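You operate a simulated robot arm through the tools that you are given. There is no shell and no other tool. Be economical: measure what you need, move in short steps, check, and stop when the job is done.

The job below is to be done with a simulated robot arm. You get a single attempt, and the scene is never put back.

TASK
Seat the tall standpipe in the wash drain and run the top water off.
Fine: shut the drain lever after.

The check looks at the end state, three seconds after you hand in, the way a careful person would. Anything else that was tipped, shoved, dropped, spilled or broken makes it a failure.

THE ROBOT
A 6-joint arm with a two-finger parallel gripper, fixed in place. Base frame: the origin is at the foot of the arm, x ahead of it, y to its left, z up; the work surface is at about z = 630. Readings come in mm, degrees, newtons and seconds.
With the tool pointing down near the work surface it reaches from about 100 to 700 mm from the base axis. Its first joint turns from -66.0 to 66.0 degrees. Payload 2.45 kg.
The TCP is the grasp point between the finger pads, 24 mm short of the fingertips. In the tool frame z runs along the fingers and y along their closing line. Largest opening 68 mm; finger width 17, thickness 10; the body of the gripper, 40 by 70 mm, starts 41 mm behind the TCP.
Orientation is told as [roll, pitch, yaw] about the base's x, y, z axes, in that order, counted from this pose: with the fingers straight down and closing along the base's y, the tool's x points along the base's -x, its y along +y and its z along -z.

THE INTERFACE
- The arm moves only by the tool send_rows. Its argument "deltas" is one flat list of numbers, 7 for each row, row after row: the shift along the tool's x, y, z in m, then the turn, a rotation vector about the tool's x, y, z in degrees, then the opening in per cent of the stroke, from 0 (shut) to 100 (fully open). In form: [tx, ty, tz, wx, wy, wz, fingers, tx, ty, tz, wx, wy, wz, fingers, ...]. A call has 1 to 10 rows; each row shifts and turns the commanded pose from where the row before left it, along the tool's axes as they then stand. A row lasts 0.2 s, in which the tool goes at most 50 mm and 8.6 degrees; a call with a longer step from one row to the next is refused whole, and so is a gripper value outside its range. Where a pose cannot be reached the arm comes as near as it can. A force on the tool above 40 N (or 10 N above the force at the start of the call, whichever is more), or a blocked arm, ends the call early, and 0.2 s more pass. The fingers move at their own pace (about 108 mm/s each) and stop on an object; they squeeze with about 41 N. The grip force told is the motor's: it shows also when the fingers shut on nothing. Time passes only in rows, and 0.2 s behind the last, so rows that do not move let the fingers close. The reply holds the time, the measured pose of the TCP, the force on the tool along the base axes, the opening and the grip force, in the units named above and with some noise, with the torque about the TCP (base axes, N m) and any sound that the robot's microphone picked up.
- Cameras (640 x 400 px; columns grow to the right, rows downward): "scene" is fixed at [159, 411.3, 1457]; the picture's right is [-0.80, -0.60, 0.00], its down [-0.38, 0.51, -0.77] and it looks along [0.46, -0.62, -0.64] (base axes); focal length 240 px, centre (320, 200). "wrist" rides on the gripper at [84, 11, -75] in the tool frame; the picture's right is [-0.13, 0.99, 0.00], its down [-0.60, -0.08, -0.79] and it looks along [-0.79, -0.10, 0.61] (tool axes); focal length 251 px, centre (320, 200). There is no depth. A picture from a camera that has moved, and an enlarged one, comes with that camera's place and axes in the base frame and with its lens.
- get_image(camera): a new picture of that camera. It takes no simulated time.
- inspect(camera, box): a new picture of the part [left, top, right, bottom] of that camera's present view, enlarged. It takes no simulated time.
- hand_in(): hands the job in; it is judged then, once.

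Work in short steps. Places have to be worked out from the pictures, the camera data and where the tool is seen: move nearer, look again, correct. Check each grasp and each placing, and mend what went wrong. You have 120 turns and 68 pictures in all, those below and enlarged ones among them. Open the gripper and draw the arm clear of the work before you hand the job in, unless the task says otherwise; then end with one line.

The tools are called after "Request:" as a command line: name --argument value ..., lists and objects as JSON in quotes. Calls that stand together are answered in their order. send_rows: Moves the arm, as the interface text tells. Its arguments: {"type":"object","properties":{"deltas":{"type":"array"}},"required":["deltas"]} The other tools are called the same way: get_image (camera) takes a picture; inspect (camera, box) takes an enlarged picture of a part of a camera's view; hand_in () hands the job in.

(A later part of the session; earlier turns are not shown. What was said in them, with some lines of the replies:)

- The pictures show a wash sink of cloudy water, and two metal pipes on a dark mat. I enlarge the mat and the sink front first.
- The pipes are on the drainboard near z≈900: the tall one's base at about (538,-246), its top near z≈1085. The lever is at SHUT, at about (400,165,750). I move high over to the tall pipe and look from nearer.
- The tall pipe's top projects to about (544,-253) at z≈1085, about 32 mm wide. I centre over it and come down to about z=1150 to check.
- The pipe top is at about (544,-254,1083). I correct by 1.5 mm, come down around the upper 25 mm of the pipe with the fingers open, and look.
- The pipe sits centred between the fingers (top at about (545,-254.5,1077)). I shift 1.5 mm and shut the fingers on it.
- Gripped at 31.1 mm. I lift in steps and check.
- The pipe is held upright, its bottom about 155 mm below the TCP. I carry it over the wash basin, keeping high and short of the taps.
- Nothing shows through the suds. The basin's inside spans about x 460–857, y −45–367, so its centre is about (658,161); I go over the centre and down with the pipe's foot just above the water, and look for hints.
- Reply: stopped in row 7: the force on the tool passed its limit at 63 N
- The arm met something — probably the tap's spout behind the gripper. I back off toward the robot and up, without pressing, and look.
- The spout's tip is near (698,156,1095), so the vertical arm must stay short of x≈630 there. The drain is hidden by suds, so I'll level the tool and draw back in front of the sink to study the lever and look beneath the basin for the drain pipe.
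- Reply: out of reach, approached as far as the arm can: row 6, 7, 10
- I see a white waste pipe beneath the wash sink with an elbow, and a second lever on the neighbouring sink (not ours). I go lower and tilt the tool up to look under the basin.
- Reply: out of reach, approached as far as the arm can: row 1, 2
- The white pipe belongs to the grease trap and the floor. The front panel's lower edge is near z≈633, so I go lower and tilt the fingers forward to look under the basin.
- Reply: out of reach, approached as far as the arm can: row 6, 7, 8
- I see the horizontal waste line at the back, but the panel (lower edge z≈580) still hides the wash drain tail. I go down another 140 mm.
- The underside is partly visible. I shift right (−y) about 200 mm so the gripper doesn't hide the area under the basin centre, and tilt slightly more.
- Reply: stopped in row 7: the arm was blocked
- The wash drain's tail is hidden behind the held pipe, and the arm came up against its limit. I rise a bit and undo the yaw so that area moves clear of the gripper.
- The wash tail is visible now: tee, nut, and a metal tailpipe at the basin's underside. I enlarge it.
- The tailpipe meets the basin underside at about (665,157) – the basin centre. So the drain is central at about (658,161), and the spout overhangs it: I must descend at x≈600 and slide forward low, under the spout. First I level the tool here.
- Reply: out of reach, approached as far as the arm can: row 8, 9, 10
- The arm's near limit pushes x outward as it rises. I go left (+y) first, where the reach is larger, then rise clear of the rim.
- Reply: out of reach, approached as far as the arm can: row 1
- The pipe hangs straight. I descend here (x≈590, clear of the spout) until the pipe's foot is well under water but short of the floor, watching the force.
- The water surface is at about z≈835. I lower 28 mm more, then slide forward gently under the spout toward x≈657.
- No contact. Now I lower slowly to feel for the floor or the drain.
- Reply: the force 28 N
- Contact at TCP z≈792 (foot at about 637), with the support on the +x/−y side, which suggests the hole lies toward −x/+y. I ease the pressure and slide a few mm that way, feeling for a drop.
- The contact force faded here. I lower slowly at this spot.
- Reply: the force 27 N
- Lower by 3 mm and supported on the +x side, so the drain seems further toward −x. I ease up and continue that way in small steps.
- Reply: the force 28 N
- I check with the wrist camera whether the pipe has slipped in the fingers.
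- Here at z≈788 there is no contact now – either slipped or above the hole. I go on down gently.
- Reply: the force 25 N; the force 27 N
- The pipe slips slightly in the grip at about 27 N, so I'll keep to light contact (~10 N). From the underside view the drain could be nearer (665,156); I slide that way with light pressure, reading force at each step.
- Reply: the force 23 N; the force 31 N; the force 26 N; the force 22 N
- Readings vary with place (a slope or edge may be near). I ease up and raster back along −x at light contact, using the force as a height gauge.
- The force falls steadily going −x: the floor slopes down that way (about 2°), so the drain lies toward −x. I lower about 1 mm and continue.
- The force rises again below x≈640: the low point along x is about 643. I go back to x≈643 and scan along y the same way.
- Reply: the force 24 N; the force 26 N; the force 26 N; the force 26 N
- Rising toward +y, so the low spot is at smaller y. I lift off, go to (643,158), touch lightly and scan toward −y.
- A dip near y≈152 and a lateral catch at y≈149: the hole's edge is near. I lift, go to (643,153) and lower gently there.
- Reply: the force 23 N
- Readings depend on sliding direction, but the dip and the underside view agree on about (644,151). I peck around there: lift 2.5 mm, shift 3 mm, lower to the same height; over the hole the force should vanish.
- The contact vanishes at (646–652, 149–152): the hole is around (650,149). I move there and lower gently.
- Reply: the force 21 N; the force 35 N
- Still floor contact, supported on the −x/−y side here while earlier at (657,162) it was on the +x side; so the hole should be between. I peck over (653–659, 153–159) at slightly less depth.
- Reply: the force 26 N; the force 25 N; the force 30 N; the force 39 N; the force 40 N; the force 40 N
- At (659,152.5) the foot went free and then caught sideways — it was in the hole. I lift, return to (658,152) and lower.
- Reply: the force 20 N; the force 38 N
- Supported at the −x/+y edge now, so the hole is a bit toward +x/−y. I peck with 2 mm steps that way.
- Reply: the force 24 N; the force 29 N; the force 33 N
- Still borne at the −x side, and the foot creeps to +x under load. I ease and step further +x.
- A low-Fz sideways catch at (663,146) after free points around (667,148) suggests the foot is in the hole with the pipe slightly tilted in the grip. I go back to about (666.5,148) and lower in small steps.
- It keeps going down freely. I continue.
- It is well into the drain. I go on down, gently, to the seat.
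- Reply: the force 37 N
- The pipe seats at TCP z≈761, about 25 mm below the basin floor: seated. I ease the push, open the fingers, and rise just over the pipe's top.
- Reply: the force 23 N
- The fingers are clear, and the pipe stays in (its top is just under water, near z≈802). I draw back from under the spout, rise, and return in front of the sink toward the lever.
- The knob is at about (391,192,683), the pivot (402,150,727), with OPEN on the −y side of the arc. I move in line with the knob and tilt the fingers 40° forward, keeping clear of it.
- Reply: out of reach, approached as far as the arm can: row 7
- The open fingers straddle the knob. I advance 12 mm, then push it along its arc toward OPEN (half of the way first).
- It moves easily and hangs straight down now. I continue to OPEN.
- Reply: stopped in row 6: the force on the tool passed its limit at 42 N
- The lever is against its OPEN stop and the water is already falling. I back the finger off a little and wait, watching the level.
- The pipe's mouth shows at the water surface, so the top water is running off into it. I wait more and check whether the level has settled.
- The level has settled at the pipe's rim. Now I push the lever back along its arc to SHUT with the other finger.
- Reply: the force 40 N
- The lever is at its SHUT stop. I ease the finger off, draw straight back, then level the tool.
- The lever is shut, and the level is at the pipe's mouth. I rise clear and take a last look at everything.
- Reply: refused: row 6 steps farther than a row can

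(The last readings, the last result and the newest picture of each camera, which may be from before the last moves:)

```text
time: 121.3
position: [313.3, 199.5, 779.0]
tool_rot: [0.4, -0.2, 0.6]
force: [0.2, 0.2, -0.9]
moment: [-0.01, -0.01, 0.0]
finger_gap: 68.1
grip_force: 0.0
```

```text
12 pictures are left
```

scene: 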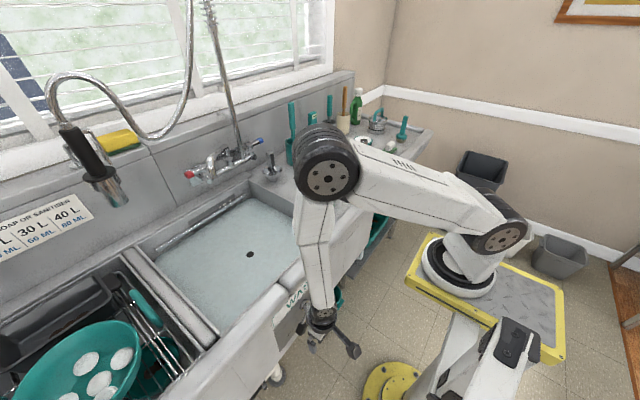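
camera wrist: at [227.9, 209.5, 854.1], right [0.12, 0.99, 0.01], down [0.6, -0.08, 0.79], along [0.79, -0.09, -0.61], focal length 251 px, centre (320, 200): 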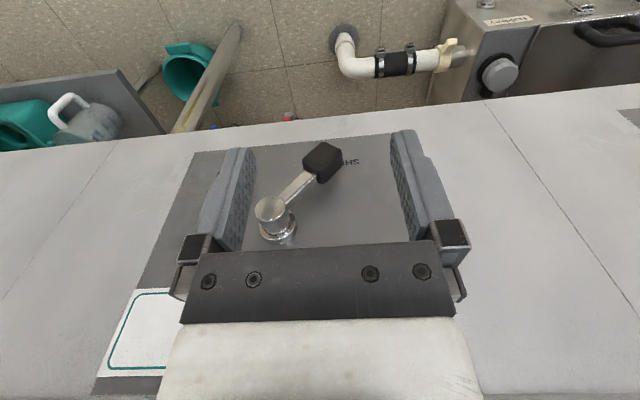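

That call was refused for an over-long step; I repeat it with smaller steps.

Request:
send_rows --deltas '[0, 0, -0.045, 0, 0, 0, 100, 0, 0, -0.045, 0, 0, 0, 100, 0, 0, -0.045, 0, 0, 0, 100, -0.005, 0, -0.045, 0, 0, 0, 100, -0.01, 0, -0.045, 0, 0, 0, 100, -0.01, 0, -0.045, 0, 0, 0, 100, -0.02, 0, -0.04, 0, 0, 0, 100, -0.03, 0, -0.03, 0, 0, 0, 100]'

Request:
get_image --camera "wrist"

Request:
get_image --camera "scene"

```text
time: 123.1
position: [386.8, 197.5, 1121.4]
tool_rot: [0.3, -0.3, 0.7]
force: [0.0, -0.2, 0.1]
moment: [-0.03, 0.0, -0.02]
finger_gap: 68.0
grip_force: 0.1
```

```text
11 pictures are left
camera wrist: at [300.6, 206.2, 1195.1], right [0.12, 0.99, 0.01], down [0.6, -0.08, 0.8], along [0.79, -0.09, -0.61], focal length 251 px, centre (320, 200)
```

wrist: 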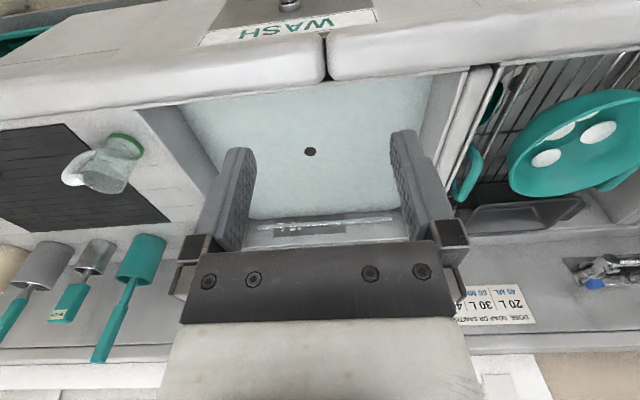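

```text
10 pictures are left
```

scene: 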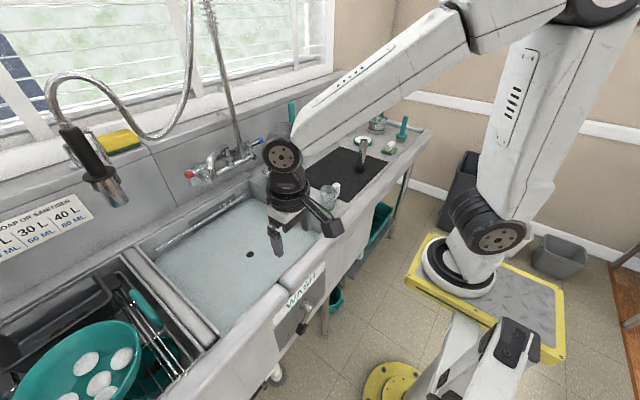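

The pipe stands at the drain with its mouth at the water level, the lever is at SHUT, and nothing else has been disturbed. I hand in.

Request:
hand_in

```text
The job is handed in.
```

The tall standpipe is seated in the wash drain, the top water has run off down to the pipe's rim, and the drain lever is back at SHUT. On the way in, the arm bumped the tap spout once (63 N); it showed no visible change afterwards.
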